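You operate a simulated robot arm through the tools that you are given. There is no shell and no other tool.

You are at the controls of a simulated two-armed robot. One attempt, no reset.

Task
Put one of the stop buttons from the fourth shelf from the bottom of the parts rack on top of the roll of yellow tape. Put the wooden nail brush on the mixing bench beside the sink. Put the relay that says "48 V" from the wiring bench top on the top of the grey steel table and the relay marked "12 V" on the top of the near lid. Take the yellow ring on the top of the grey steel table and put it away on the fourth shelf from the bottom of the parts rack. Put the 50 um filter carton from the top of the grey steel table on the film there. Open the rear lid of the wide processor, turn the front pressure knob of the rear short seat to 6, then shut the lid. Do these in any order. Set down upright: stop button, filter carton.

Only the result counts: the job must be done as asked and must still hold three seconds after the hand-in. Knocking over, shifting, dropping, spilling or breaking anything else fails it. Lids that push on must go on centred and level and be pressed home; caps that screw on are set level and turned clockwise until they are tight.

Robot
Two 7-joint arms with two-finger parallel grippers on one trunk, on a base that moves. Base frame: it is fixed to the floor where the robot stands at the start and does not move with it; the origin is under the middle of the robot, x ahead of it, y to its left, z up. Units: m, rad, N and s.
The left shoulder is at the start at [0.11, 0.169, 1.508], the right one opposite. With the tool pointing down near the work surface each hand reaches from about 0.1 to 0.68 m from the robot's upright axis, wherever it stands, measured 20 degrees to its own side. Places, roughly: film [-1, -1, 0.75]; filter carton [-1, -1.25, 0.75]; fourth shelf of the parts rack [0.8, -0.2, 1.4]; front pressure knob of the rear short seat [-3.6, -3.1, 1]; mixing bench beside the sink [0.5, 1.6, 0.9]; rear lid of the wide processor [-3.2, -3.3, 1]; relay [0.5, -1.25, 0.75]; roll of yellow tape (6x6x5 cm) [-0.9, -3.7, 0.8]; stop button (4x4x5 cm) [0.7, -0.1, 1.4]; top of the grey steel table [-1, -1.2, 0.8]; top of the near lid [-2.8, -1.2, 1.1]; wooden nail brush (10x4x4 cm) [0.5, 0.7, 0.9]; yellow ring (8x8x2 cm) [-0.9, -1.3, 0.8]. Payload 1.57 kg a hand.
The tool frame of a hand sits at the grasp point between the pads (the TCP): z along the fingers, y along the line on which they close. The tips reach 0.03 m beyond it. The gripper opens to 0.08 m. The fingers are 0.017 m wide and 0.012 m thick; the gripper's body (0.04 by 0.082 m) begins 0.08 m behind the TCP.
Orientation is told as [roll, pitch, yaw] about the base's x, y, z axes, in that order, counted from this pose: with the fingers straight down and closing along the base's y, the tool's x points along the base's -x, its y along +y and its z along -z.

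Tools
- The arms move only by the tool jog_arm. It takes "left_commands", "right_commands" or both (then of equal length, played together; a hand with none holds still); each is a list of rows, each a list of 3 entries, a list of its own where there are three numbers: the shift along the base's x, y, z in m, then the turn, a rotation vector about the base's x, y, z in rad, then the finger opening in m, from 0 to 0.08. In form: [[[x, y, z], [wx, wy, wz], hand], ...]. A call has 1 to 20 rows; each row shifts and turns the commanded pose from where the row before left it. A row lasts 0.2 s, in which the tool goes at most 0.05 m and 0.15 rad; a call with a longer step from one row to the next is refused whole, and so is a gripper value outside its range. A pose out of reach is approached as far as the arm can. The call stops where the force on the tool passes 40 N (or 10 N more than at its start, if that is more) or the arm is blocked; 0.2 s more then pass. The fingers move at their own pace (about 0.072 m/s each) and stop on an object; they squeeze with about 28 N. The grip force told is the motor's: it shows also when the fingers shut on nothing. Time passes only in rows, and 0.2 s behind the last, so rows that do not move let the fingers close. The reply holds the time, the measured pose of the TCP, the force on the tool along the base axes, the opening and the grip force, in the units named above and with some noise, with the torque about the TCP (base axes, N m) and any sound that the robot's microphone picked up.
- Cameras (640 x 400 px; columns grow to the right, rows downward): "scene" is now at [0.169, -0.0016, 1.7037]; the picture's right is [0.03, -1.00, 0.00], its down [-0.72, -0.02, -0.69] and it looks along [0.69, 0.02, -0.72] (base axes); focal length 277 px, centre (320, 200). "left" rides on the left gripper at [0.072, 0.007, -0.122] in its tool frame; the picture's right is [-0.09, 1.00, 0.00], its down [-0.84, -0.08, -0.54] and it looks along [-0.54, -0.05, 0.84] (tool axes); focal length 238 px, centre (320, 200). "right" rides on the right gripper at [0.072, -0.007, -0.122] in its tool frame; the picture's right is [0.09, 1.00, 0.00], its down [-0.84, 0.08, -0.54] and it looks along [-0.54, 0.05, 0.84] (tool axes); focal length 238 px, centre (320, 200). There is no depth. A picture from a camera that has moved, and an enlarged one, comes with that camera's place and axes in the base frame and with its lens. The place of the scene camera against the robot may be out by one fixed shift of up to 0.018 m in any direction.
- capture(camera): a new picture of that camera. No time passes.
- lift_body(by): slides the trunk up (or, below 0, down) by that many m; the arms and the scene camera ride with it, the base frame stays. It gives what a move gives, with no picture.
- steer(legs): drives the robot by 1 to 6 legs, each [ahead, left, turn to the left] in m, m and rad, along the robot's own axes; the way and the turn of a leg run together, so that a leg with both is an arc; at most 1.5 m and 3.142 rad a leg. The arms and the cameras ride along, it lands a little off, and it stops where it bumps. It gives what a move gives.
- pan_tilt(pan, tilt): turns the head with the scene camera to pan (to the left, within 1.501 rad either way) and tilt (down, from -0.506 to 1.204), counted from straight ahead of the robot. It gives what a move gives.
- enlarge(camera, box): a new picture of the part [left, top, right, bottom] of that camera's present view, enlarged. No time passes.
- job_done(): hands the job in; it is judged then, once.

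Places have to be worked out from the pictures, the camera data and where the tool is seen. Open the grippers and draw the arms clear of the work before you hand the job in, unless the task says otherwise.

The tools are called after "Call:" by a JSON object that holds its "api" and its "payload". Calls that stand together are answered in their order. jog_arm: Moves the arms, as the interface text tells. Its arguments: {"type":"object","properties":{"left_commands":{"type":"array","items":{"type":"array"}},"right_commands":{"type":"array","items":{"type":"array"}}},"required":[]} The other tools are called the same way: lift_body (by) moves the trunk up or down; steer (legs) drives the base; pan_tilt (pan, tilt) turns the head that bears the scene camera; capture (camera) takes a picture; enlarge (camera, box) takes an enlarged picture of a part of a camera's view; job_done () hands the job in.

At the start:

```text
clock: 0.0
left_ee_pos: [0.5289, 0.3036, 1.0002]
left_tcp_rot: [0.001, -0.001, 0.0]
left_wrist_force: [0.4, -0.2, -0.7]
left_ft_torque: [0.03, 0.01, 0.02]
left_width: 0.0799
left_gripper_force: 0.0
right_ee_pos: [0.4957, -0.13, 0.9995]
right_tcp_rot: [-0.001, 0.001, -0.001]
right_wrist_force: [0.0, 0.3, -0.4]
right_ft_torque: [0.03, -0.03, 0.0]
right_width: 0.08
right_gripper_force: 0.1
trunk travel left (down, up): [-0.822, 0.068]
robot x, y, heading: [0.0015, -0.0006, -0.001]
head pan, tilt (commanded): [0.031, 0.805]
```

scene: 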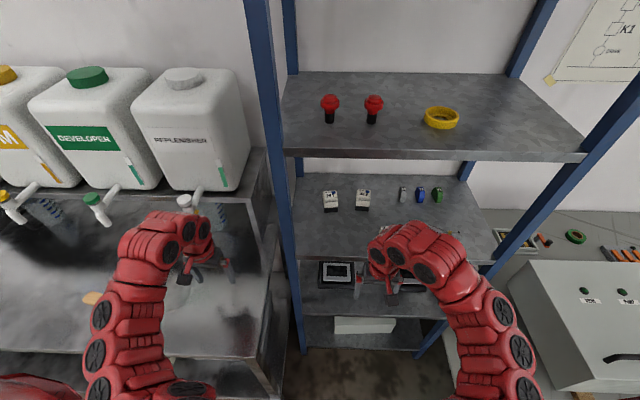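
right: 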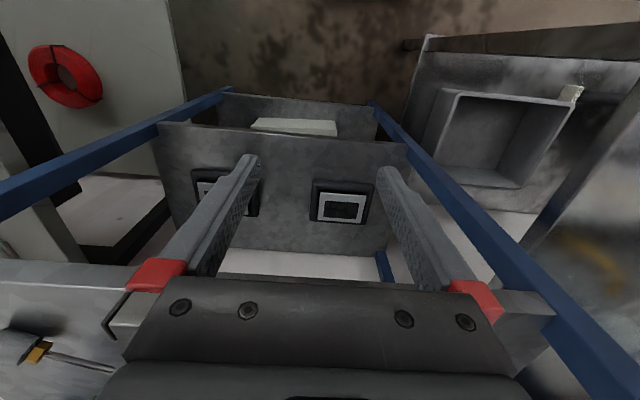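
left: 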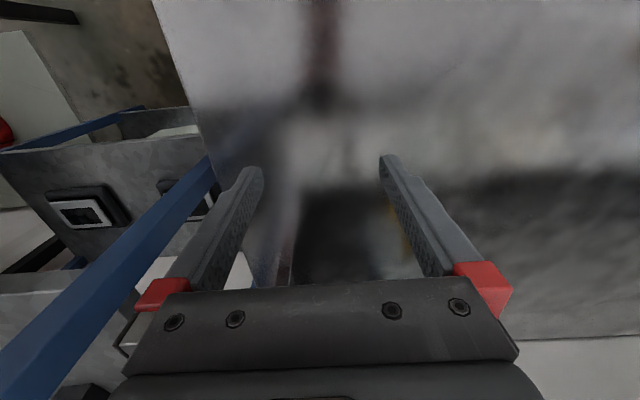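

The start pictures show the rack ahead with two stop buttons and a yellow ring on the fourth shelf, and the mixing bench to the left. I'll look around with the head first, without moving anything else.

Call:
{"api": "enlarge", "payload": {"camera": "scene", "box": [270, 60, 610, 270]}}

Call:
{"api": "pan_tilt", "payload": {"pan": 0.9, "tilt": 0.6}}

Call:
{"api": "capture", "payload": {"camera": "scene"}}

```text
1.88 times, centred on (440, 165) of scene
camera zoom: at [0.169, -0.0016, 1.7037], right [0.03, -1.0, 0.0], down [-0.72, -0.02, -0.69], along [0.69, 0.02, -0.72], focal length 522 px, centre (94, 266)
```

zoom: 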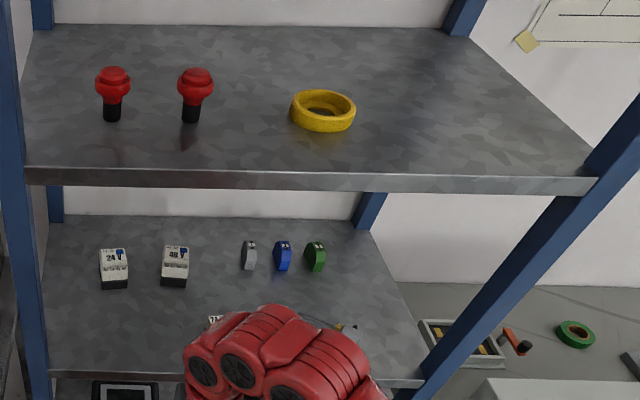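

```text
clock: 1.2
left_ee_pos: [0.5285, 0.3041, 0.9994]
left_tcp_rot: [0.0, 0.002, 0.0]
left_wrist_force: [0.4, -0.9, 0.3]
left_ft_torque: [-0.01, -0.02, 0.06]
left_width: 0.08
left_gripper_force: 0.0
right_ee_pos: [0.4974, -0.1314, 0.9994]
right_tcp_rot: [0.0, 0.0, 0.001]
right_wrist_force: [0.2, -0.3, 0.3]
right_ft_torque: [0.0, -0.01, 0.0]
right_width: 0.0799
right_gripper_force: 0.1
trunk travel left (down, up): [-0.822, 0.068]
robot x, y, heading: [0.0015, 0.0009, -0.001]
head pan, tilt (commanded): [0.901, 0.6]
```

```text
taken
camera scene: at [0.1436, 0.0651, 1.7209], right [0.78, -0.62, 0.0], down [-0.35, -0.44, -0.82], along [0.51, 0.65, -0.57], focal length 277 px, centre (320, 200)
```

scene: 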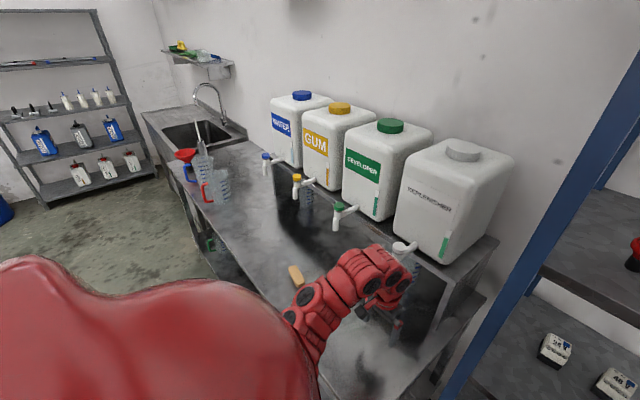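

The mixing bench runs to my left with the sink at its far end; a small wooden brush shows on the near part of the bench. I continue looking around to the right and behind.

Call:
{"api": "enlarge", "payload": {"camera": "scene", "box": [130, 70, 450, 330]}}

Call:
{"api": "pan_tilt", "payload": {"pan": -1.2, "tilt": 0.6}}

Call:
{"api": "capture", "payload": {"camera": "scene"}}

```text
1.54 times, centred on (290, 200) of scene
camera zoom: at [0.1436, 0.0651, 1.7209], right [0.78, -0.62, 0.0], down [-0.35, -0.44, -0.82], along [0.51, 0.65, -0.57], focal length 426 px, centre (366, 200)
```

zoom: 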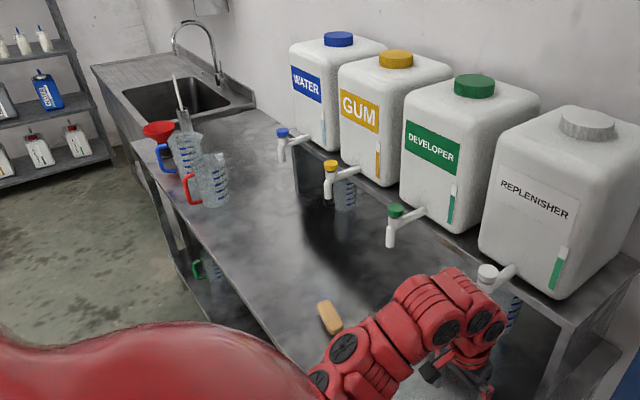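

```text
clock: 3.2
left_ee_pos: [0.5295, 0.3043, 0.9999]
left_tcp_rot: [0.0, -0.001, 0.0]
left_wrist_force: [0.5, 0.2, 0.5]
left_ft_torque: [-0.01, 0.01, 0.05]
left_width: 0.0799
left_gripper_force: 0.1
right_ee_pos: [0.4962, -0.1316, 0.9985]
right_tcp_rot: [-0.001, 0.001, 0.0]
right_wrist_force: [0.0, -0.3, -0.9]
right_ft_torque: [0.01, -0.02, -0.01]
right_width: 0.08
right_gripper_force: 0.1
trunk travel left (down, up): [-0.822, 0.068]
robot x, y, heading: [0.0038, 0.0, -0.005]
head pan, tilt (commanded): [-1.201, 0.6]
```

```text
taken
camera scene: at [0.1206, -0.0864, 1.721], right [-0.93, -0.36, 0.0], down [-0.2, 0.53, -0.83], along [0.3, -0.77, -0.56], focal length 277 px, centre (320, 200)
```

scene: 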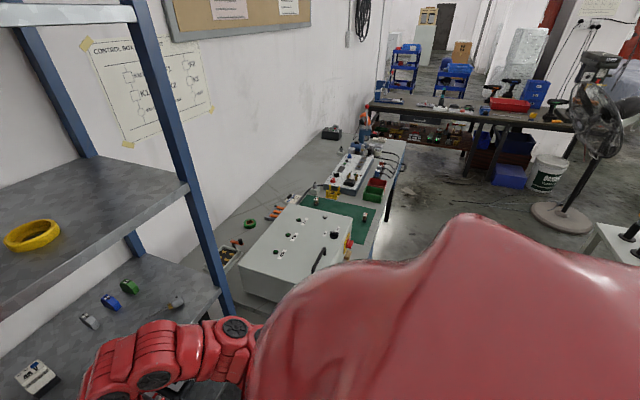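

The wiring bench extends to the right of the rack. I enlarge it to find the relays and keep surveying.

Call:
{"api": "enlarge", "payload": {"camera": "scene", "box": [220, 110, 420, 280]}}

Call:
{"api": "enlarge", "payload": {"camera": "scene", "box": [360, 20, 640, 260]}}

Call:
{"api": "pan_tilt", "payload": {"pan": -1.5, "tilt": 0.4}}

Call:
{"api": "capture", "payload": {"camera": "scene"}}

```text
2.35 times, centred on (320, 195) of scene
camera zoom: at [0.1206, -0.0864, 1.721], right [-0.93, -0.36, 0.0], down [-0.2, 0.53, -0.83], along [0.3, -0.77, -0.56], focal length 652 px, centre (320, 212)
```

zoom: 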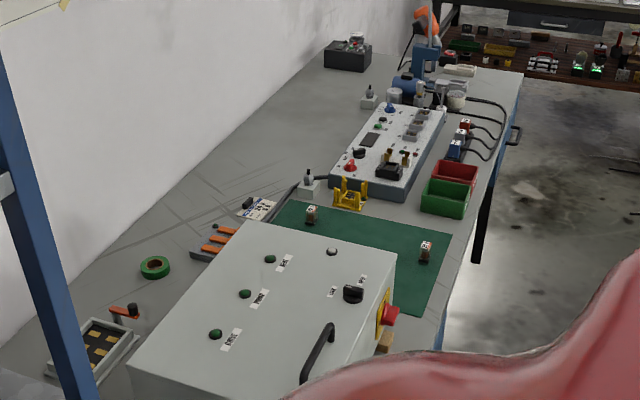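

```text
1.67 times, centred on (500, 140) of scene
camera zoom: at [0.1206, -0.0864, 1.721], right [-0.93, -0.36, 0.0], down [-0.2, 0.53, -0.83], along [0.3, -0.77, -0.56], focal length 462 px, centre (20, 300)
```

zoom: 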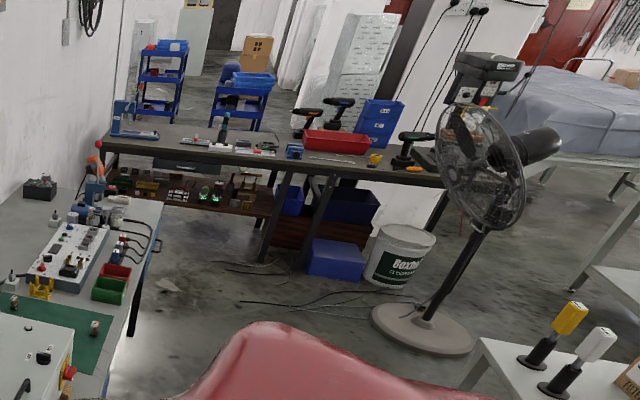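

```text
clock: 4.0
left_ee_pos: [0.5296, 0.3039, 0.9991]
left_tcp_rot: [0.0, 0.0, 0.0]
left_wrist_force: [-1.1, 0.7, -0.3]
left_ft_torque: [0.01, 0.0, 0.01]
left_width: 0.0801
left_gripper_force: 0.1
right_ee_pos: [0.4975, -0.1318, 0.9993]
right_tcp_rot: [0.001, 0.001, -0.001]
right_wrist_force: [0.5, -0.3, -0.2]
right_ft_torque: [0.0, 0.02, -0.02]
right_width: 0.0803
right_gripper_force: 0.1
trunk travel left (down, up): [-0.822, 0.068]
robot x, y, heading: [-0.0046, 0.0024, -0.001]
head pan, tilt (commanded): [-1.499, 0.4]
```

```text
taken
camera scene: at [0.0953, -0.0964, 1.7391], right [-1.0, -0.07, 0.0], down [-0.03, 0.39, -0.92], along [0.07, -0.92, -0.39], focal length 277 px, centre (320, 200)
```

scene: 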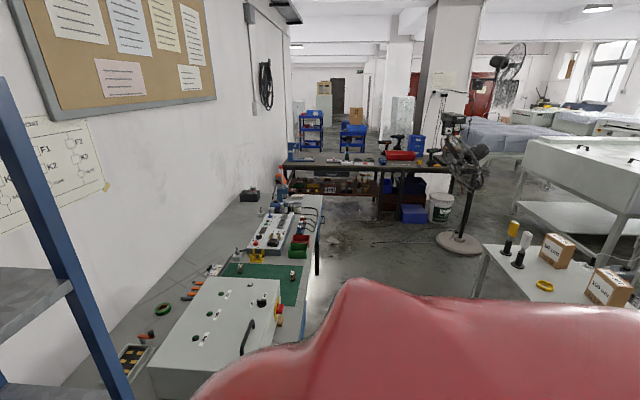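

The two relays seem to stand on the green mat of the wiring bench. I look straight at the rack with a level head to see whether there is another shelf above the fourth.

Call:
{"api": "pan_tilt", "payload": {"pan": 0.0, "tilt": 0.1}}

Call:
{"api": "capture", "payload": {"camera": "scene"}}

Call:
{"api": "pan_tilt", "payload": {"pan": 1.2, "tilt": 0.6}}

Call:
{"api": "capture", "payload": {"camera": "scene"}}

```text
clock: 5.6
left_ee_pos: [0.5288, 0.3037, 0.9995]
left_tcp_rot: [-0.001, 0.001, -0.001]
left_wrist_force: [-0.2, 0.1, -0.4]
left_ft_torque: [0.01, 0.0, -0.02]
left_width: 0.08
left_gripper_force: 0.0
right_ee_pos: [0.4966, -0.1317, 0.9993]
right_tcp_rot: [0.001, 0.0, 0.0]
right_wrist_force: [0.3, 0.5, 0.4]
right_ft_torque: [0.02, -0.02, -0.02]
right_width: 0.0802
right_gripper_force: 0.2
trunk travel left (down, up): [-0.822, 0.068]
robot x, y, heading: [0.0003, 0.0022, 0.003]
head pan, tilt (commanded): [0.0, 0.099]
```

```text
taken
camera scene: at [0.1806, -0.0041, 1.7671], right [0.0, -1.0, 0.0], down [-0.1, 0.0, -0.99], along [0.99, 0.0, -0.1], focal length 277 px, centre (320, 200)
```

scene: 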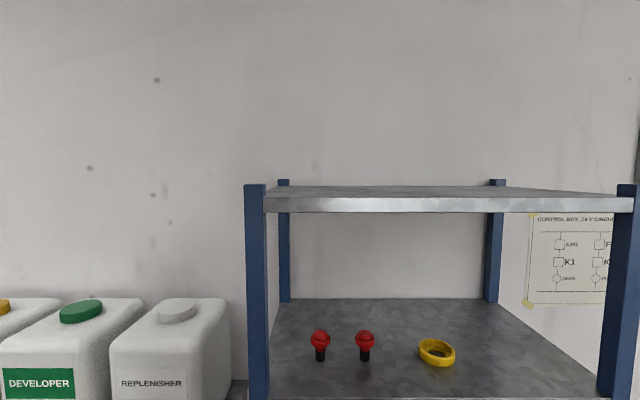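

```text
clock: 7.0
left_ee_pos: [0.5284, 0.3032, 1.0005]
left_tcp_rot: [0.001, 0.001, 0.001]
left_wrist_force: [-0.3, 0.4, -1.0]
left_ft_torque: [-0.04, 0.0, 0.01]
left_width: 0.0802
left_gripper_force: 0.1
right_ee_pos: [0.4965, -0.1313, 0.9989]
right_tcp_rot: [0.0, 0.001, 0.001]
right_wrist_force: [0.1, -0.1, -0.6]
right_ft_torque: [0.0, 0.0, 0.03]
right_width: 0.0799
right_gripper_force: 0.1
trunk travel left (down, up): [-0.822, 0.068]
robot x, y, heading: [0.002, -0.0009, 0.003]
head pan, tilt (commanded): [1.201, 0.6]
```

```text
taken
camera scene: at [0.1206, 0.0783, 1.721], right [0.93, -0.36, 0.0], down [-0.2, -0.53, -0.83], along [0.3, 0.77, -0.56], focal length 277 px, centre (320, 200)
```

scene: 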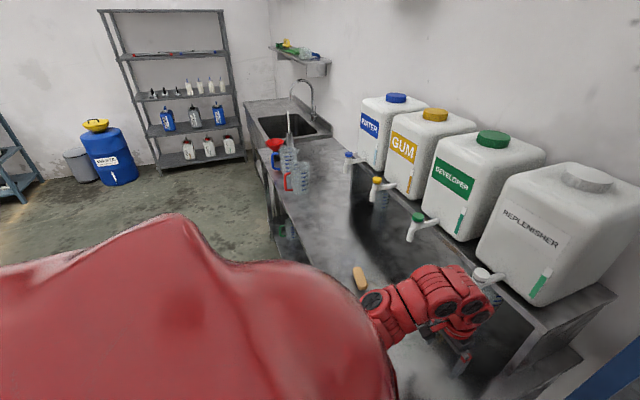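

There is a fifth shelf above at about z≈1.7, so the fourth shelf must be reached from the front. Now I zoom on the brush and on the sink end of the bench.

Call:
{"api": "enlarge", "payload": {"camera": "scene", "box": [310, 240, 430, 320]}}

Call:
{"api": "enlarge", "payload": {"camera": "scene", "box": [230, 80, 390, 220]}}

```text
5.00 times, centred on (370, 280) of scene
camera zoom: at [0.1206, 0.0783, 1.721], right [0.93, -0.36, 0.0], down [-0.2, -0.53, -0.83], along [0.3, 0.77, -0.56], focal length 1386 px, centre (70, -200)
```

zoom: 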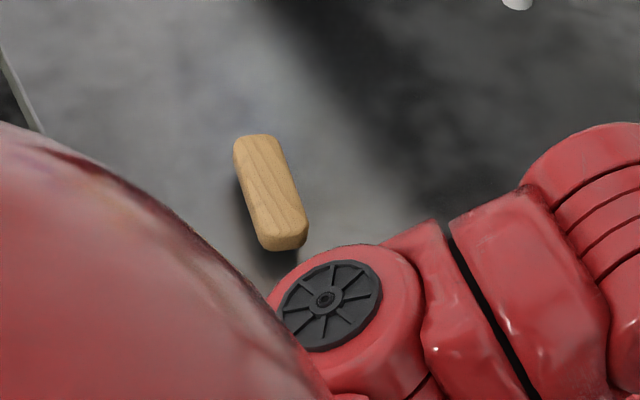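

```text
2.86 times, centred on (310, 150) of scene
camera zoom: at [0.1206, 0.0783, 1.721], right [0.93, -0.36, 0.0], down [-0.2, -0.53, -0.83], along [0.3, 0.77, -0.56], focal length 792 px, centre (349, 343)
```

zoom: 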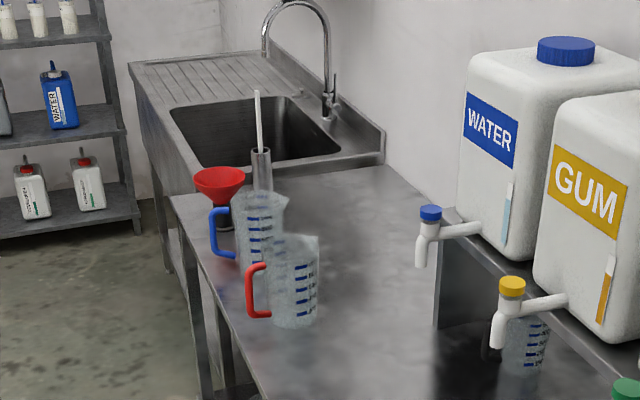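

The brush lies near [0.51, 0.65] with its long axis about 17° off the y axis. I drive the base to the left (and slightly back) so it comes in reach of the left hand.

Call:
{"api": "steer", "payload": {"legs": [[-0.03, 0.0, 0.0], [0.0, 0.42, 0.0]]}}

Call:
{"api": "pan_tilt", "payload": {"pan": 0.5, "tilt": 0.9}}

Call:
{"api": "capture", "payload": {"camera": "scene"}}

Call:
{"api": "capture", "payload": {"camera": "left"}}

```text
clock: 10.0
left_ee_pos: [0.4999, 0.7208, 1.0007]
left_tcp_rot: [-0.001, 0.001, -0.001]
left_wrist_force: [0.2, 0.8, -0.1]
left_ft_torque: [0.02, 0.0, -0.03]
left_width: 0.08
left_gripper_force: 0.1
right_ee_pos: [0.4672, 0.2851, 0.9994]
right_tcp_rot: [0.001, 0.0, -0.002]
right_wrist_force: [0.4, -0.5, 0.0]
right_ft_torque: [0.01, -0.01, 0.01]
right_width: 0.0802
right_gripper_force: 0.0
trunk travel left (down, up): [-0.822, 0.068]
robot x, y, heading: [-0.0337, 0.4192, -0.001]
head pan, tilt (commanded): [1.201, 0.6]
```

```text
clock: 11.1
left_ee_pos: [0.4992, 0.7206, 0.9997]
left_tcp_rot: [0.001, 0.001, -0.002]
left_wrist_force: [0.2, 0.0, 0.3]
left_ft_torque: [0.01, 0.0, 0.03]
left_width: 0.0799
left_gripper_force: 0.1
right_ee_pos: [0.4674, 0.2851, 0.9995]
right_tcp_rot: [0.0, 0.001, -0.001]
right_wrist_force: [-0.7, 0.6, 0.3]
right_ft_torque: [0.01, -0.02, -0.02]
right_width: 0.08
right_gripper_force: 0.1
trunk travel left (down, up): [-0.822, 0.068]
robot x, y, heading: [-0.0331, 0.4194, 0.001]
head pan, tilt (commanded): [0.499, 0.901]
```

```text
taken
camera scene: at [0.1248, 0.4499, 1.6962], right [0.48, -0.88, 0.0], down [-0.69, -0.37, -0.62], along [0.55, 0.3, -0.78], focal length 277 px, centre (320, 200)
```

scene: 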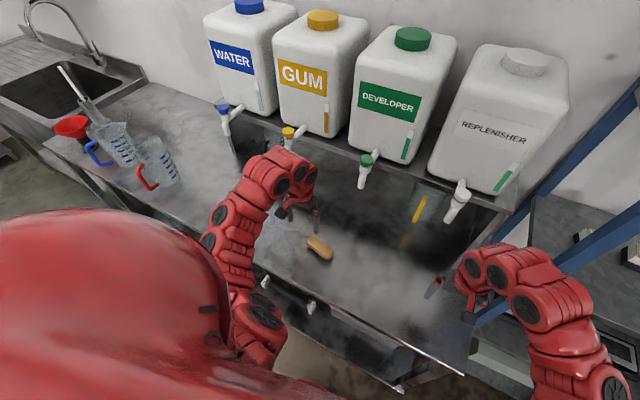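

```text
taken
camera left: at [0.4275, 0.727, 1.1223], right [0.09, 1.0, 0.0], down [0.84, -0.08, 0.54], along [0.54, -0.05, -0.84], focal length 238 px, centre (320, 200)
```

left: 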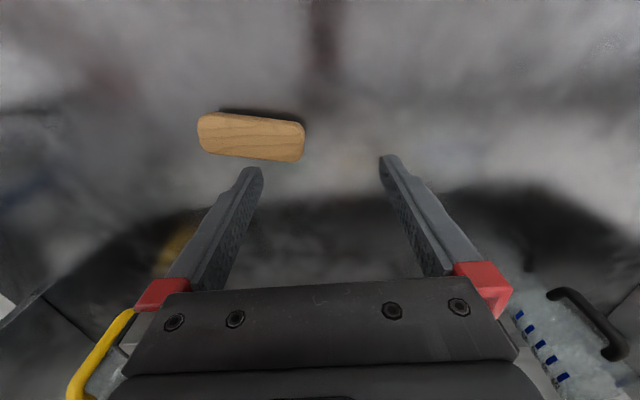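

The left hand is near the brush now; I estimate its centre at about [0.498, 0.654] and the bench top at z≈0.87. I rotate the left hand about 77° so it closes across the brush and move over it, keeping height.

Call:
{"api": "jog_arm", "payload": {"left_commands": [[[0, -0.008, 0], [0, 0, 0.149], 0.08], [[0, -0.008, 0], [0, 0, 0.149], 0.08], [[0, -0.008, 0], [0, 0, 0.149], 0.08], [[0, -0.008, 0], [0, 0, 0.149], 0.08], [[0, -0.007, 0], [0, 0, 0.149], 0.08], [[0, -0.007, 0], [0, 0, 0.149], 0.08], [[0, -0.007, 0], [0, 0, 0.149], 0.08], [[0, -0.007, 0], [0, 0, 0.149], 0.08], [[0, -0.007, 0], [0, 0, 0.149], 0.08]]}}

Call:
{"api": "capture", "payload": {"camera": "left"}}

```text
clock: 13.1
left_ee_pos: [0.4996, 0.6532, 0.9998]
left_tcp_rot: [0.0, 0.0, 1.342]
left_wrist_force: [-0.1, 0.8, -0.5]
left_ft_torque: [-0.01, -0.02, 0.02]
left_width: 0.0803
left_gripper_force: 0.0
right_ee_pos: [0.4678, 0.2848, 0.9995]
right_tcp_rot: [0.001, 0.0, -0.002]
right_wrist_force: [-0.6, 0.0, -0.4]
right_ft_torque: [0.0, 0.02, -0.01]
right_width: 0.0801
right_gripper_force: 0.0
trunk travel left (down, up): [-0.822, 0.068]
robot x, y, heading: [-0.0321, 0.4176, -0.003]
head pan, tilt (commanded): [0.499, 0.901]
```

```text
taken
camera left: at [0.4765, 0.5847, 1.1223], right [-0.95, 0.32, 0.0], down [0.27, 0.8, 0.54], along [0.17, 0.51, -0.84], focal length 238 px, centre (320, 200)
```

left: 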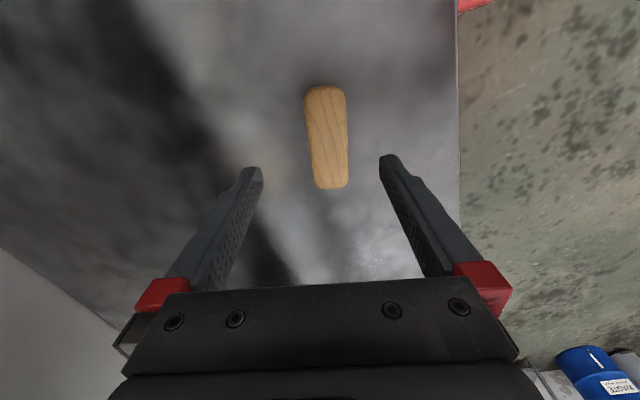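

The brush is aligned with the fingers, about 7 mm off centre. I shift a bit and descend to z≈0.915, then check.

Call:
{"api": "jog_arm", "payload": {"left_commands": [[[-0.006, 0.006, 0], [0, 0, 0.02], 0.08], [[0, 0, -0.03], [0, 0, 0], 0.08], [[0, 0, -0.03], [0, 0, 0], 0.08], [[0, 0, -0.02], [0, 0, 0], 0.08], [[0, 0, 0], [0, 0, 0], 0.08]]}}

Call:
{"api": "capture", "payload": {"camera": "left"}}

```text
clock: 14.3
left_ee_pos: [0.4927, 0.6607, 0.9191]
left_tcp_rot: [0.002, 0.0, 1.362]
left_wrist_force: [-0.2, 0.7, -0.8]
left_ft_torque: [-0.01, 0.01, 0.02]
left_width: 0.0798
left_gripper_force: 0.1
right_ee_pos: [0.4673, 0.2859, 0.9997]
right_tcp_rot: [0.001, -0.001, -0.004]
right_wrist_force: [-0.1, -0.7, 0.1]
right_ft_torque: [0.01, 0.0, -0.03]
right_width: 0.08
right_gripper_force: 0.0
trunk travel left (down, up): [-0.822, 0.068]
robot x, y, heading: [-0.0293, 0.4165, -0.003]
head pan, tilt (commanded): [0.499, 0.901]
```

```text
taken
camera left: at [0.4718, 0.591, 1.0416], right [-0.95, 0.3, 0.0], down [0.25, 0.8, 0.54], along [0.16, 0.52, -0.84], focal length 238 px, centre (320, 200)
```

left: 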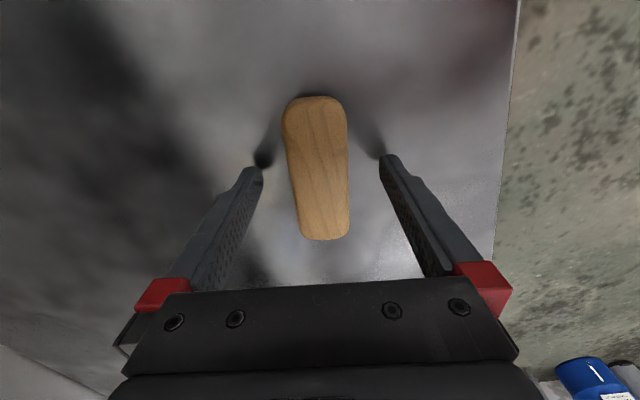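

The brush sits between the fingers; bench top is about z≈0.86–0.865. I descend slowly in small steps and close.

Call:
{"api": "jog_arm", "payload": {"left_commands": [[[0, 0, -0.008], [0, 0, 0], 0.08], [[0, 0, -0.006], [0, 0, 0], 0.08], [[0, 0, -0.005], [0, 0, 0], 0.08], [[0, 0, 0], [0, 0, 0], 0.08]]}}

Call:
{"api": "capture", "payload": {"camera": "left"}}

```text
clock: 15.0
left_ee_pos: [0.4929, 0.6598, 0.9105]
left_tcp_rot: [-0.008, -0.006, 1.36]
left_wrist_force: [-9.6, -4.1, 40.2]
left_ft_torque: [0.0, 2.11, 0.42]
left_width: 0.0798
left_gripper_force: 0.1
right_ee_pos: [0.4643, 0.2849, 1.0025]
right_tcp_rot: [0.002, -0.004, 0.0]
right_wrist_force: [0.2, 0.3, 0.8]
right_ft_torque: [-0.04, 0.03, 0.01]
right_width: 0.0802
right_gripper_force: 0.0
trunk travel left (down, up): [-0.822, 0.068]
robot x, y, heading: [-0.0295, 0.4159, -0.005]
head pan, tilt (commanded): [0.499, 0.901]
stopped in row 3 (left hand): the force on the tool passed its limit at 49 N (the readings are from after the stop); the commanded pose is now the measured one
```

```text
taken
camera left: at [0.4708, 0.5895, 1.0321], right [-0.95, 0.3, -0.01], down [0.25, 0.8, 0.55], along [0.17, 0.52, -0.84], focal length 238 px, centre (320, 200)
```

left: 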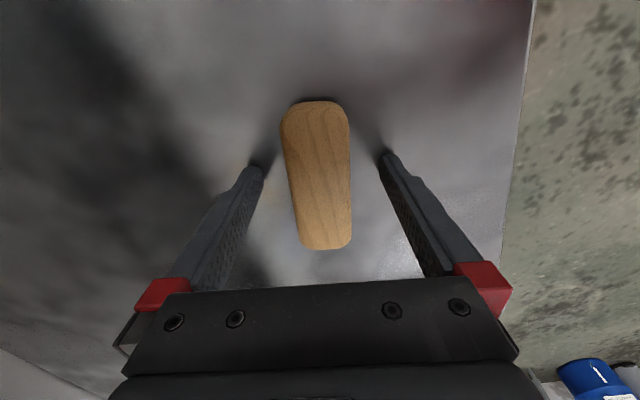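

Contact on the bench at TCP z≈0.910, so the bench top is z≈0.88. I rise 4 mm and close on the brush.

Call:
{"api": "jog_arm", "payload": {"left_commands": [[[0, 0, 0.005], [0.008, 0.006, 0], 0.08], [[0, 0, 0], [0, 0, 0], 0.02], [[0, 0, 0], [0, 0, 0], 0.02], [[0, 0, 0], [0, 0, 0], 0.02], [[0, 0, 0], [0, 0, 0], 0.02]]}}

Call:
{"api": "capture", "payload": {"camera": "left"}}

```text
clock: 16.2
left_ee_pos: [0.4945, 0.6612, 0.9123]
left_tcp_rot: [0.002, -0.011, 1.359]
left_wrist_force: [-0.2, -0.7, 0.3]
left_ft_torque: [0.01, -0.02, 0.01]
left_width: 0.0351
left_gripper_force: 28.2
right_ee_pos: [0.4687, 0.2855, 0.9998]
right_tcp_rot: [0.002, 0.0, -0.002]
right_wrist_force: [-0.5, 0.4, -0.3]
right_ft_torque: [-0.03, 0.0, -0.03]
right_width: 0.0798
right_gripper_force: 0.0
trunk travel left (down, up): [-0.822, 0.068]
robot x, y, heading: [-0.0283, 0.4197, -0.001]
head pan, tilt (commanded): [0.499, 0.901]
```

```text
taken
camera left: at [0.474, 0.5903, 1.0336], right [-0.95, 0.3, 0.0], down [0.25, 0.8, 0.55], along [0.16, 0.53, -0.83], focal length 238 px, centre (320, 200)
```

left: 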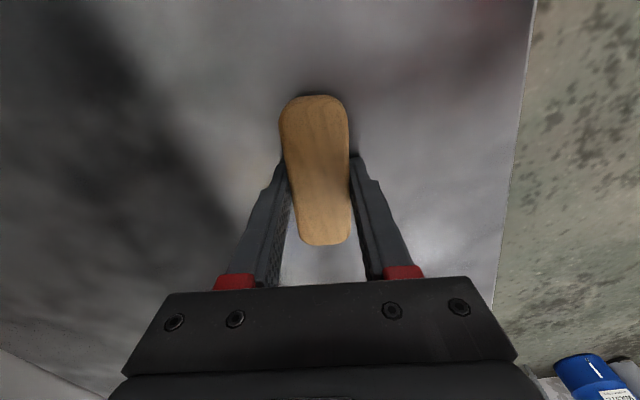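

The brush is held (width 35 mm). I lift it, draw both hands back toward the robot, and then drive left toward the sink end.

Call:
{"api": "jog_arm", "payload": {"left_commands": [[[0, 0, 0.03], [0, 0, 0], 0.02], [[0, 0, 0.05], [0, 0, 0], 0.02], [[0, 0, 0.05], [0, 0, 0], 0.02], [[0, 0, 0.05], [0, 0, 0], 0.02], [[-0.045, 0, 0.02], [0, 0, 0], 0.02], [[-0.045, 0, 0], [0, 0, 0], 0.02], [[-0.045, 0, 0], [0, 0, 0], 0.02]], "right_commands": [[[0, 0, 0.03], [0, 0, 0], 0.08], [[0, 0, 0.05], [0, 0, 0], 0.08], [[0, 0, 0.04], [0, 0, 0], 0.08], [[0, 0, 0], [0, 0, 0], 0.08], [[-0.045, 0, 0], [0, 0, 0], 0.08], [[-0.045, 0, 0], [0, 0, 0], 0.08], [[-0.045, 0, 0], [0, 0, 0], 0.08]]}}

Call:
{"api": "steer", "payload": {"legs": [[-0.12, 0.0, 0.0], [0.0, 0.95, 0.0]]}}

Call:
{"api": "capture", "payload": {"camera": "scene"}}

```text
clock: 17.8
left_ee_pos: [0.404, 0.66, 1.0053]
left_tcp_rot: [0.0, -0.01, 1.361]
left_wrist_force: [0.2, 0.5, 0.5]
left_ft_torque: [0.0, 0.0, -0.03]
left_width: 0.0349
left_gripper_force: 27.8
left hand out of reach, approached as far as the arm can: row 3, 4, 5
right_ee_pos: [0.3754, 0.2859, 1.0119]
right_tcp_rot: [-0.001, -0.002, -0.002]
right_wrist_force: [-0.4, 0.7, 0.6]
right_ft_torque: [-0.02, -0.01, -0.04]
right_width: 0.0799
right_gripper_force: 0.1
right hand out of reach, approached as far as the arm can: row 1, 2, 3, 7
trunk travel left (down, up): [-0.822, 0.068]
robot x, y, heading: [-0.0275, 0.4183, -0.004]
head pan, tilt (commanded): [0.499, 0.901]
```

```text
clock: 23.6
left_ee_pos: [0.2814, 1.6152, 1.0051]
left_tcp_rot: [0.002, -0.01, 1.366]
left_wrist_force: [-0.4, -0.6, 0.1]
left_ft_torque: [-0.01, -0.01, 0.0]
left_width: 0.0351
left_gripper_force: 28.2
right_ee_pos: [0.2535, 1.2421, 1.0107]
right_tcp_rot: [-0.001, 0.001, 0.006]
right_wrist_force: [0.0, 0.1, 0.0]
right_ft_torque: [0.01, 0.0, -0.01]
right_width: 0.0797
right_gripper_force: 0.1
trunk travel left (down, up): [-0.822, 0.068]
robot x, y, heading: [-0.1521, 1.3694, 0.007]
head pan, tilt (commanded): [0.499, 0.901]
```

```text
taken
camera scene: at [0.0023, 1.4038, 1.6962], right [0.48, -0.88, 0.0], down [-0.69, -0.38, -0.62], along [0.54, 0.3, -0.78], focal length 277 px, centre (320, 200)
```

scene: 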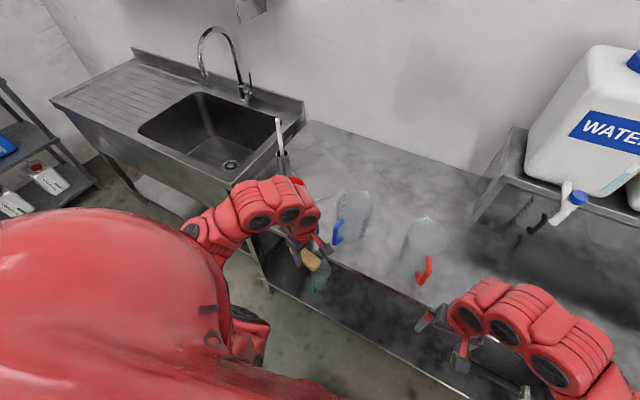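

Reach with the tool straight down is limited to about z≈1.0, so I must go around the beakers. Let me look at the spot with the left hand camera and zoom the scene view.

Call:
{"api": "capture", "payload": {"camera": "left"}}

Call:
{"api": "enlarge", "payload": {"camera": "scene", "box": [180, 100, 540, 330]}}

Call:
{"api": "capture", "payload": {"camera": "right"}}

```text
taken
camera left: at [0.2604, 1.5445, 1.1269], right [-0.96, 0.29, 0.0], down [0.25, 0.8, 0.55], along [0.16, 0.53, -0.83], focal length 238 px, centre (320, 200)
```

left: 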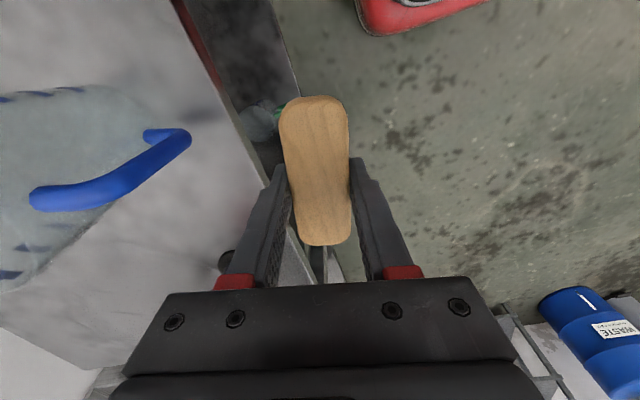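

```text
1.74 times, centred on (360, 215) of scene
camera zoom: at [0.0023, 1.4038, 1.6962], right [0.48, -0.88, 0.0], down [-0.69, -0.38, -0.62], along [0.54, 0.3, -0.78], focal length 482 px, centre (250, 174)
```

zoom: 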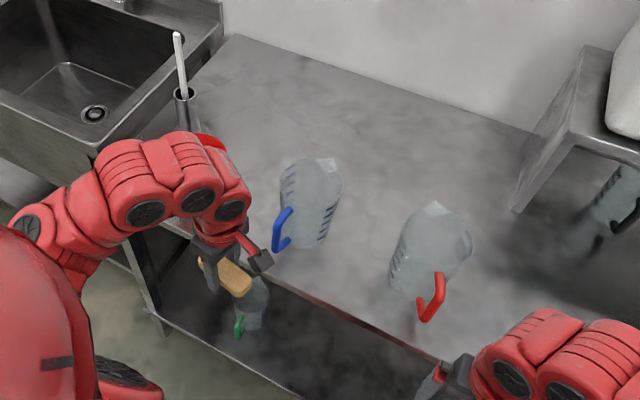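

```text
taken
camera right: at [0.1815, 1.2353, 1.1322], right [-0.1, 1.0, 0.0], down [0.84, 0.08, 0.54], along [0.54, 0.05, -0.84], focal length 238 px, centre (320, 200)
```

right: 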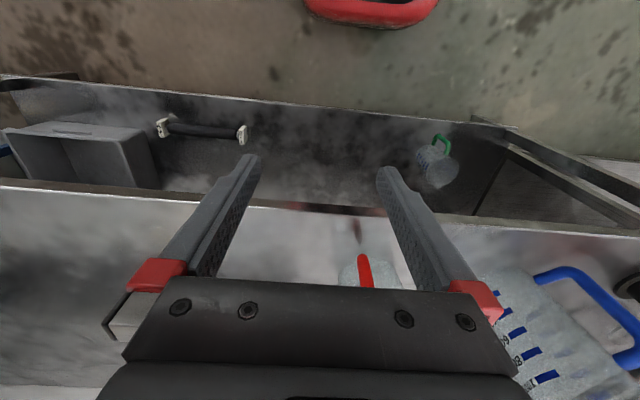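

The beakers stand at about [0.50,1.57] (blue) and [0.51,1.34] (red), with a funnel near [0.48,1.84]; the bench ends at y≈2.0. I turn the brush so it points along x and shift left a little to inspect the gap between the blue beaker and the funnel.

Call:
{"api": "jog_arm", "payload": {"left_commands": [[[-0.01, 0, 0], [0, 0, -0.15], 0.02], [[-0.01, 0, 0], [0, 0, -0.15], 0.02], [[-0.01, 0, 0], [0, 0, -0.15], 0.02], [[0, 0, 0], [0, 0, -0.15], 0.02], [[0, 0, 0], [0, 0, -0.15], 0.02], [[0, 0, 0], [0, 0, -0.15], 0.02], [[0, 0, 0], [0, 0, -0.15], 0.02], [[0, 0, 0], [0, 0, -0.15], 0.02], [[0, 0, 0], [0, 0, -0.14], 0.02]]}}

Call:
{"api": "steer", "payload": {"legs": [[0.0, 0.15, 0.0]]}}

Call:
{"api": "capture", "payload": {"camera": "left"}}

Call:
{"api": "capture", "payload": {"camera": "scene"}}

```text
clock: 25.6
left_ee_pos: [0.2515, 1.6155, 1.0057]
left_tcp_rot: [0.002, -0.01, 0.023]
left_wrist_force: [0.0, 0.0, -0.3]
left_ft_torque: [-0.01, 0.01, -0.01]
left_width: 0.035
left_gripper_force: 27.8
right_ee_pos: [0.2538, 1.2412, 1.0107]
right_tcp_rot: [-0.001, 0.0, 0.005]
right_wrist_force: [0.2, 0.0, 0.5]
right_ft_torque: [0.01, 0.0, 0.0]
right_width: 0.0799
right_gripper_force: 0.1
trunk travel left (down, up): [-0.822, 0.068]
robot x, y, heading: [-0.1543, 1.3705, 0.002]
head pan, tilt (commanded): [0.499, 0.901]
```

```text
clock: 27.0
left_ee_pos: [0.2514, 1.7656, 1.0055]
left_tcp_rot: [0.005, -0.01, 0.025]
left_wrist_force: [0.3, -0.3, -0.3]
left_ft_torque: [0.0, 0.0, -0.03]
left_width: 0.035
left_gripper_force: 28.1
right_ee_pos: [0.2539, 1.39, 1.0096]
right_tcp_rot: [0.001, 0.001, 0.003]
right_wrist_force: [-0.4, 0.4, 0.6]
right_ft_torque: [0.01, -0.01, 0.01]
right_width: 0.08
right_gripper_force: 0.1
trunk travel left (down, up): [-0.822, 0.068]
robot x, y, heading: [-0.1549, 1.5202, 0.005]
head pan, tilt (commanded): [0.499, 0.901]
```

```text
taken
camera left: at [0.1781, 1.7679, 1.1275], right [0.07, 1.0, 0.0], down [0.83, -0.06, 0.55], along [0.55, -0.03, -0.83], focal length 238 px, centre (320, 200)
```

left: 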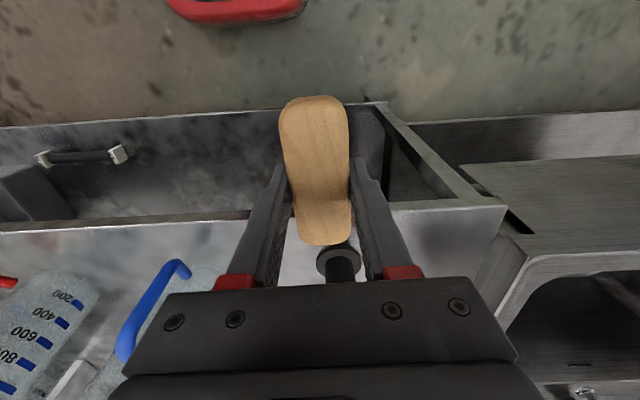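

```text
taken
camera scene: at [0.0016, 1.5521, 1.6962], right [0.48, -0.88, 0.0], down [-0.69, -0.38, -0.62], along [0.54, 0.3, -0.78], focal length 277 px, centre (320, 200)
```

scene: 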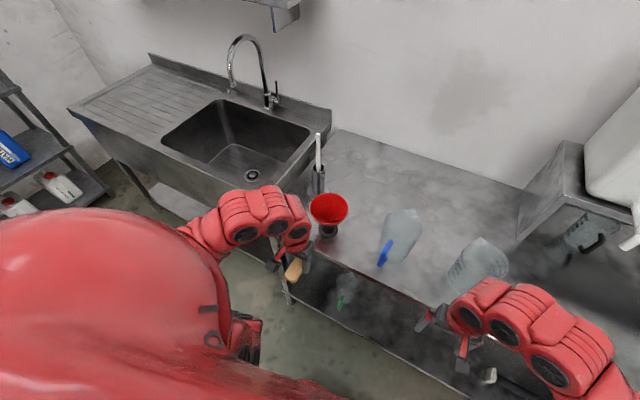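

The free corner is between the funnel ([0.45,1.78]) and the bench end (y≈2.0), right beside the sink. I drive left 0.145 so the hand lines up with y≈1.91.

Call:
{"api": "steer", "payload": {"legs": [[0.0, 0.145, 0.0]]}}

Call:
{"api": "capture", "payload": {"camera": "left"}}

Call:
{"api": "capture", "payload": {"camera": "scene"}}

```text
clock: 28.3
left_ee_pos: [0.2499, 1.9083, 1.0062]
left_tcp_rot: [0.003, -0.01, 0.027]
left_wrist_force: [-0.2, 0.4, -0.5]
left_ft_torque: [-0.01, 0.02, -0.04]
left_width: 0.035
left_gripper_force: 27.8
right_ee_pos: [0.2539, 1.5332, 1.0095]
right_tcp_rot: [-0.001, 0.001, 0.004]
right_wrist_force: [-0.5, -0.1, 0.0]
right_ft_torque: [0.01, -0.01, 0.0]
right_width: 0.08
right_gripper_force: 0.0
trunk travel left (down, up): [-0.822, 0.068]
robot x, y, heading: [-0.1507, 1.6608, 0.006]
head pan, tilt (commanded): [0.499, 0.901]
```

```text
taken
camera left: at [0.1772, 1.912, 1.1274], right [0.07, 1.0, 0.0], down [0.83, -0.06, 0.55], along [0.55, -0.03, -0.83], focal length 238 px, centre (320, 200)
```

left: 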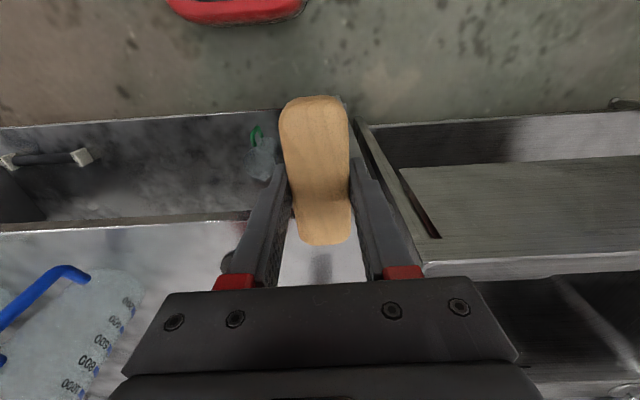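

```text
taken
camera scene: at [0.0008, 1.6962, 1.6962], right [0.48, -0.88, 0.0], down [-0.69, -0.38, -0.62], along [0.54, 0.3, -0.78], focal length 277 px, centre (320, 200)
```

scene: 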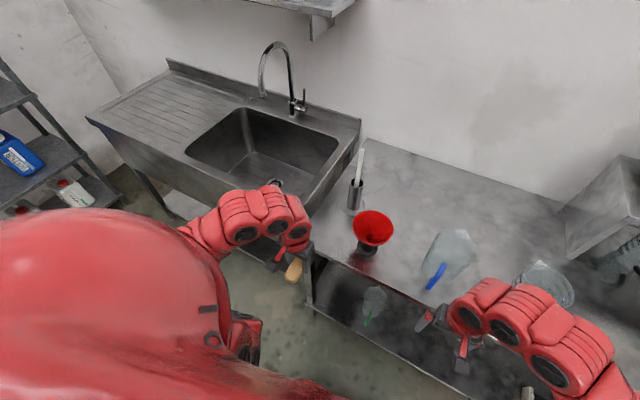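

The corner is clear (steel cylinder near [0.60,1.89], funnel to the right). I move the hand forward to x≈0.44 at height and then check before lowering.

Call:
{"api": "jog_arm", "payload": {"left_commands": [[[0.04, 0, 0], [0, 0, 0], 0.02], [[0.04, 0, 0], [0, 0, 0], 0.02], [[0.04, 0, 0], [0, 0, 0], 0.02], [[0.04, 0, 0], [0, 0, 0], 0.02], [[0.03, 0, 0], [0, 0, 0], 0.02], [[0, 0, 0], [0, 0, 0], 0.02]]}}

Call:
{"api": "capture", "payload": {"camera": "left"}}

Call:
{"api": "enlarge", "payload": {"camera": "scene", "box": [200, 120, 460, 300]}}

```text
clock: 29.7
left_ee_pos: [0.4389, 1.9105, 1.0057]
left_tcp_rot: [0.002, -0.01, 0.028]
left_wrist_force: [-0.2, 0.5, -0.7]
left_ft_torque: [-0.02, 0.0, 0.0]
left_width: 0.0353
left_gripper_force: 28.2
right_ee_pos: [0.2515, 1.5354, 1.0114]
right_tcp_rot: [-0.001, 0.0, 0.004]
right_wrist_force: [0.3, 0.9, 0.2]
right_ft_torque: [0.02, 0.01, 0.02]
right_width: 0.0802
right_gripper_force: 0.0
trunk travel left (down, up): [-0.822, 0.068]
robot x, y, heading: [-0.1521, 1.6615, 0.003]
head pan, tilt (commanded): [0.499, 0.901]
```

```text
taken
camera left: at [0.367, 1.9136, 1.1281], right [0.07, 1.0, 0.0], down [0.83, -0.06, 0.55], along [0.55, -0.03, -0.83], focal length 238 px, centre (320, 200)
```

left: 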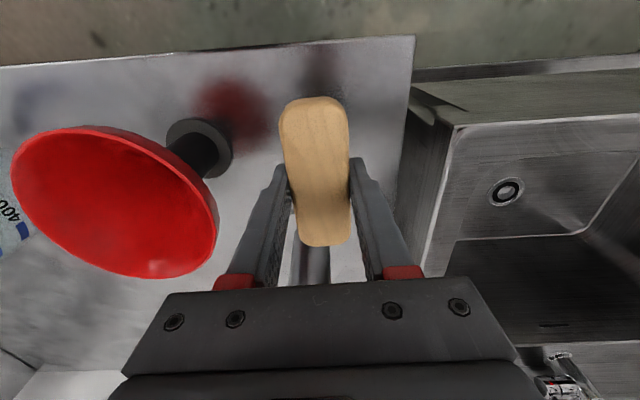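

```text
2.22 times, centred on (330, 210) of scene
camera zoom: at [0.0002, 1.6981, 1.6962], right [0.48, -0.88, 0.0], down [-0.69, -0.38, -0.62], along [0.54, 0.3, -0.78], focal length 616 px, centre (298, 178)
```

zoom: 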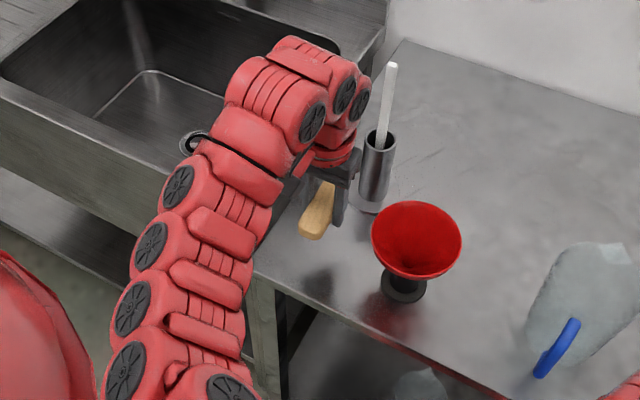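

Clear of funnel and cylinder. I lower the brush to just above the bench and then touch down gently.

Call:
{"api": "jog_arm", "payload": {"left_commands": [[[0, 0, -0.03], [0, 0, 0], 0.02], [[0, 0, -0.03], [0, 0, 0], 0.02], [[0, 0, -0.018], [0, 0, 0], 0.02], [[0, 0, -0.008], [0, 0, 0], 0.02], [[0, 0, -0.004], [0, 0, 0], 0.02], [[0, 0, 0], [0, 0, 0], 0.02]]}}

Call:
{"api": "capture", "payload": {"camera": "left"}}

```text
clock: 31.1
left_ee_pos: [0.4411, 1.9103, 0.9159]
left_tcp_rot: [0.002, -0.011, 0.026]
left_wrist_force: [-0.3, 0.0, 0.1]
left_ft_torque: [-0.06, -0.04, 0.0]
left_width: 0.0352
left_gripper_force: 28.1
right_ee_pos: [0.2539, 1.5362, 1.0098]
right_tcp_rot: [0.0, 0.0, 0.005]
right_wrist_force: [-0.6, -0.2, 0.4]
right_ft_torque: [-0.01, -0.01, -0.02]
right_width: 0.0802
right_gripper_force: 0.0
trunk travel left (down, up): [-0.822, 0.068]
robot x, y, heading: [-0.1564, 1.6668, 0.008]
head pan, tilt (commanded): [0.499, 0.901]
```

```text
taken
camera left: at [0.3674, 1.9136, 1.0374], right [0.07, 1.0, 0.0], down [0.83, -0.06, 0.55], along [0.55, -0.03, -0.83], focal length 238 px, centre (320, 200)
```

left: 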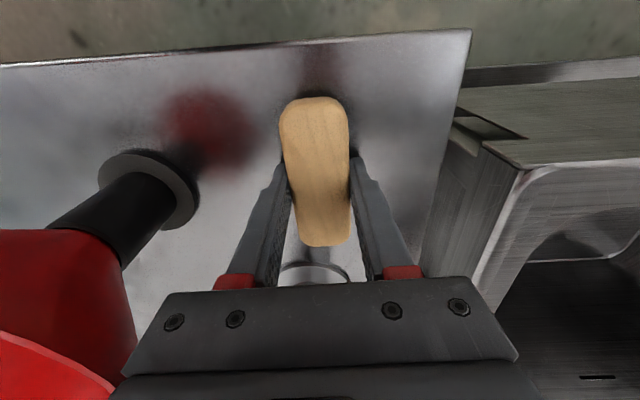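

Almost at the table. I go down another ~3 mm in fine steps to feel contact.

Call:
{"api": "jog_arm", "payload": {"left_commands": [[[0, 0, -0.002], [0, 0, 0], 0.02], [[0, 0, -0.001], [0, 0, 0], 0.02], [[0, 0, 0], [0, 0, 0], 0.02]]}}

```text
clock: 31.9
left_ee_pos: [0.4399, 1.9092, 0.9128]
left_tcp_rot: [0.002, -0.01, 0.026]
left_wrist_force: [-0.8, -0.2, -0.1]
left_ft_torque: [-0.02, 0.02, 0.01]
left_width: 0.0351
left_gripper_force: 28.6
right_ee_pos: [0.2526, 1.5351, 1.0109]
right_tcp_rot: [0.002, -0.001, 0.005]
right_wrist_force: [0.1, 0.2, 0.0]
right_ft_torque: [0.02, 0.01, -0.01]
right_width: 0.08
right_gripper_force: 0.2
trunk travel left (down, up): [-0.822, 0.068]
robot x, y, heading: [-0.151, 1.6643, 0.011]
head pan, tilt (commanded): [0.499, 0.901]
```

Height equals the height at which it was gripped. I open the fingers a little, then rise straight up.

Call:
{"api": "jog_arm", "payload": {"left_commands": [[[0, 0, -0.001], [0, 0, 0], 0.02], [[0, 0, 0], [0, 0, 0], 0.05], [[0, 0, 0], [0, 0, 0], 0.05], [[0, 0, 0], [0, 0, 0], 0.05], [[0, 0, 0.02], [0, 0, 0], 0.05], [[0, 0, 0.03], [0, 0, 0], 0.05], [[0, 0, 0.04], [0, 0, 0], 0.05]]}}

Call:
{"api": "capture", "payload": {"camera": "left"}}

```text
clock: 33.5
left_ee_pos: [0.4403, 1.9096, 1.0024]
left_tcp_rot: [0.001, -0.009, 0.027]
left_wrist_force: [-0.1, 0.2, 0.8]
left_ft_torque: [0.01, -0.05, -0.01]
left_width: 0.0501
left_gripper_force: 0.1
right_ee_pos: [0.2522, 1.536, 1.0101]
right_tcp_rot: [0.0, 0.0, 0.004]
right_wrist_force: [-0.7, 0.6, 0.1]
right_ft_torque: [0.0, -0.01, 0.01]
right_width: 0.08
right_gripper_force: 0.1
trunk travel left (down, up): [-0.822, 0.068]
robot x, y, heading: [-0.1529, 1.6662, 0.004]
head pan, tilt (commanded): [0.499, 0.901]
```

```text
taken
camera left: at [0.3666, 1.9129, 1.1238], right [0.06, 1.0, 0.0], down [0.83, -0.06, 0.55], along [0.55, -0.03, -0.83], focal length 238 px, centre (320, 200)
```

left: 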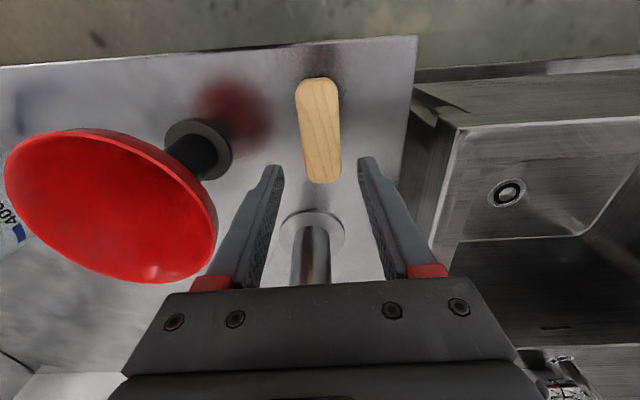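

The brush is lying at about [0.44,1.91] beside the sink. I draw the left hand back and drive back toward the area in front of the rack, then look at the region on my right.

Call:
{"api": "jog_arm", "payload": {"left_commands": [[[-0.045, 0, 0], [0, 0, 0], 0.05], [[-0.045, 0, 0], [0, 0, 0], 0.08], [[-0.045, 0, 0], [0, 0, 0], 0.08], [[-0.045, 0, 0], [0, 0, 0], 0.08]]}}

Call:
{"api": "steer", "payload": {"legs": [[-0.15, 0.0, 0.0], [0.0, -1.4, 0.0]]}}

Call:
{"api": "pan_tilt", "payload": {"pan": -1.4, "tilt": 0.5}}

Call:
{"api": "capture", "payload": {"camera": "scene"}}

```text
clock: 34.5
left_ee_pos: [0.2571, 1.9069, 1.002]
left_tcp_rot: [0.002, -0.01, 0.026]
left_wrist_force: [-0.9, 0.4, 0.5]
left_ft_torque: [-0.01, -0.07, 0.03]
left_width: 0.0799
left_gripper_force: 0.1
right_ee_pos: [0.2516, 1.5347, 1.0111]
right_tcp_rot: [0.001, -0.001, 0.005]
right_wrist_force: [0.7, -0.4, 0.2]
right_ft_torque: [0.01, -0.02, 0.01]
right_width: 0.08
right_gripper_force: 0.0
trunk travel left (down, up): [-0.822, 0.068]
robot x, y, heading: [-0.1556, 1.6653, 0.003]
head pan, tilt (commanded): [0.499, 0.901]
```

```text
clock: 42.5
left_ee_pos: [0.1063, 0.496, 1.0011]
left_tcp_rot: [0.002, -0.011, 0.007]
left_wrist_force: [-0.1, -0.3, 0.0]
left_ft_torque: [0.01, -0.02, -0.02]
left_width: 0.0798
left_gripper_force: 0.1
right_ee_pos: [0.0919, 0.1236, 1.0108]
right_tcp_rot: [-0.002, -0.001, -0.016]
right_wrist_force: [0.3, -0.4, -0.9]
right_ft_torque: [0.0, 0.05, -0.01]
right_width: 0.0802
right_gripper_force: 0.0
trunk travel left (down, up): [-0.822, 0.068]
robot x, y, heading: [-0.3083, 0.2603, -0.015]
head pan, tilt (commanded): [0.499, 0.901]
```

```text
clock: 44.4
left_ee_pos: [0.1057, 0.4965, 1.0012]
left_tcp_rot: [0.001, -0.011, 0.006]
left_wrist_force: [0.2, -0.9, 0.0]
left_ft_torque: [0.01, 0.0, -0.01]
left_width: 0.0801
left_gripper_force: 0.1
right_ee_pos: [0.0925, 0.1237, 1.0098]
right_tcp_rot: [0.001, -0.001, -0.014]
right_wrist_force: [0.3, 0.5, -0.4]
right_ft_torque: [-0.02, 0.0, 0.0]
right_width: 0.0803
right_gripper_force: 0.0
trunk travel left (down, up): [-0.822, 0.068]
robot x, y, heading: [-0.3099, 0.261, -0.016]
head pan, tilt (commanded): [-1.4, 0.499]
```

```text
taken
camera scene: at [-0.21, 0.166, 1.73], right [-0.99, -0.16, 0.0], down [-0.07, 0.47, -0.88], along [0.14, -0.87, -0.48], focal length 277 px, centre (320, 200)
```

scene: 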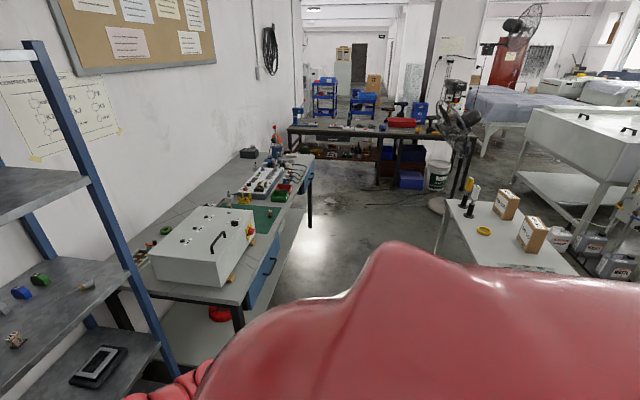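

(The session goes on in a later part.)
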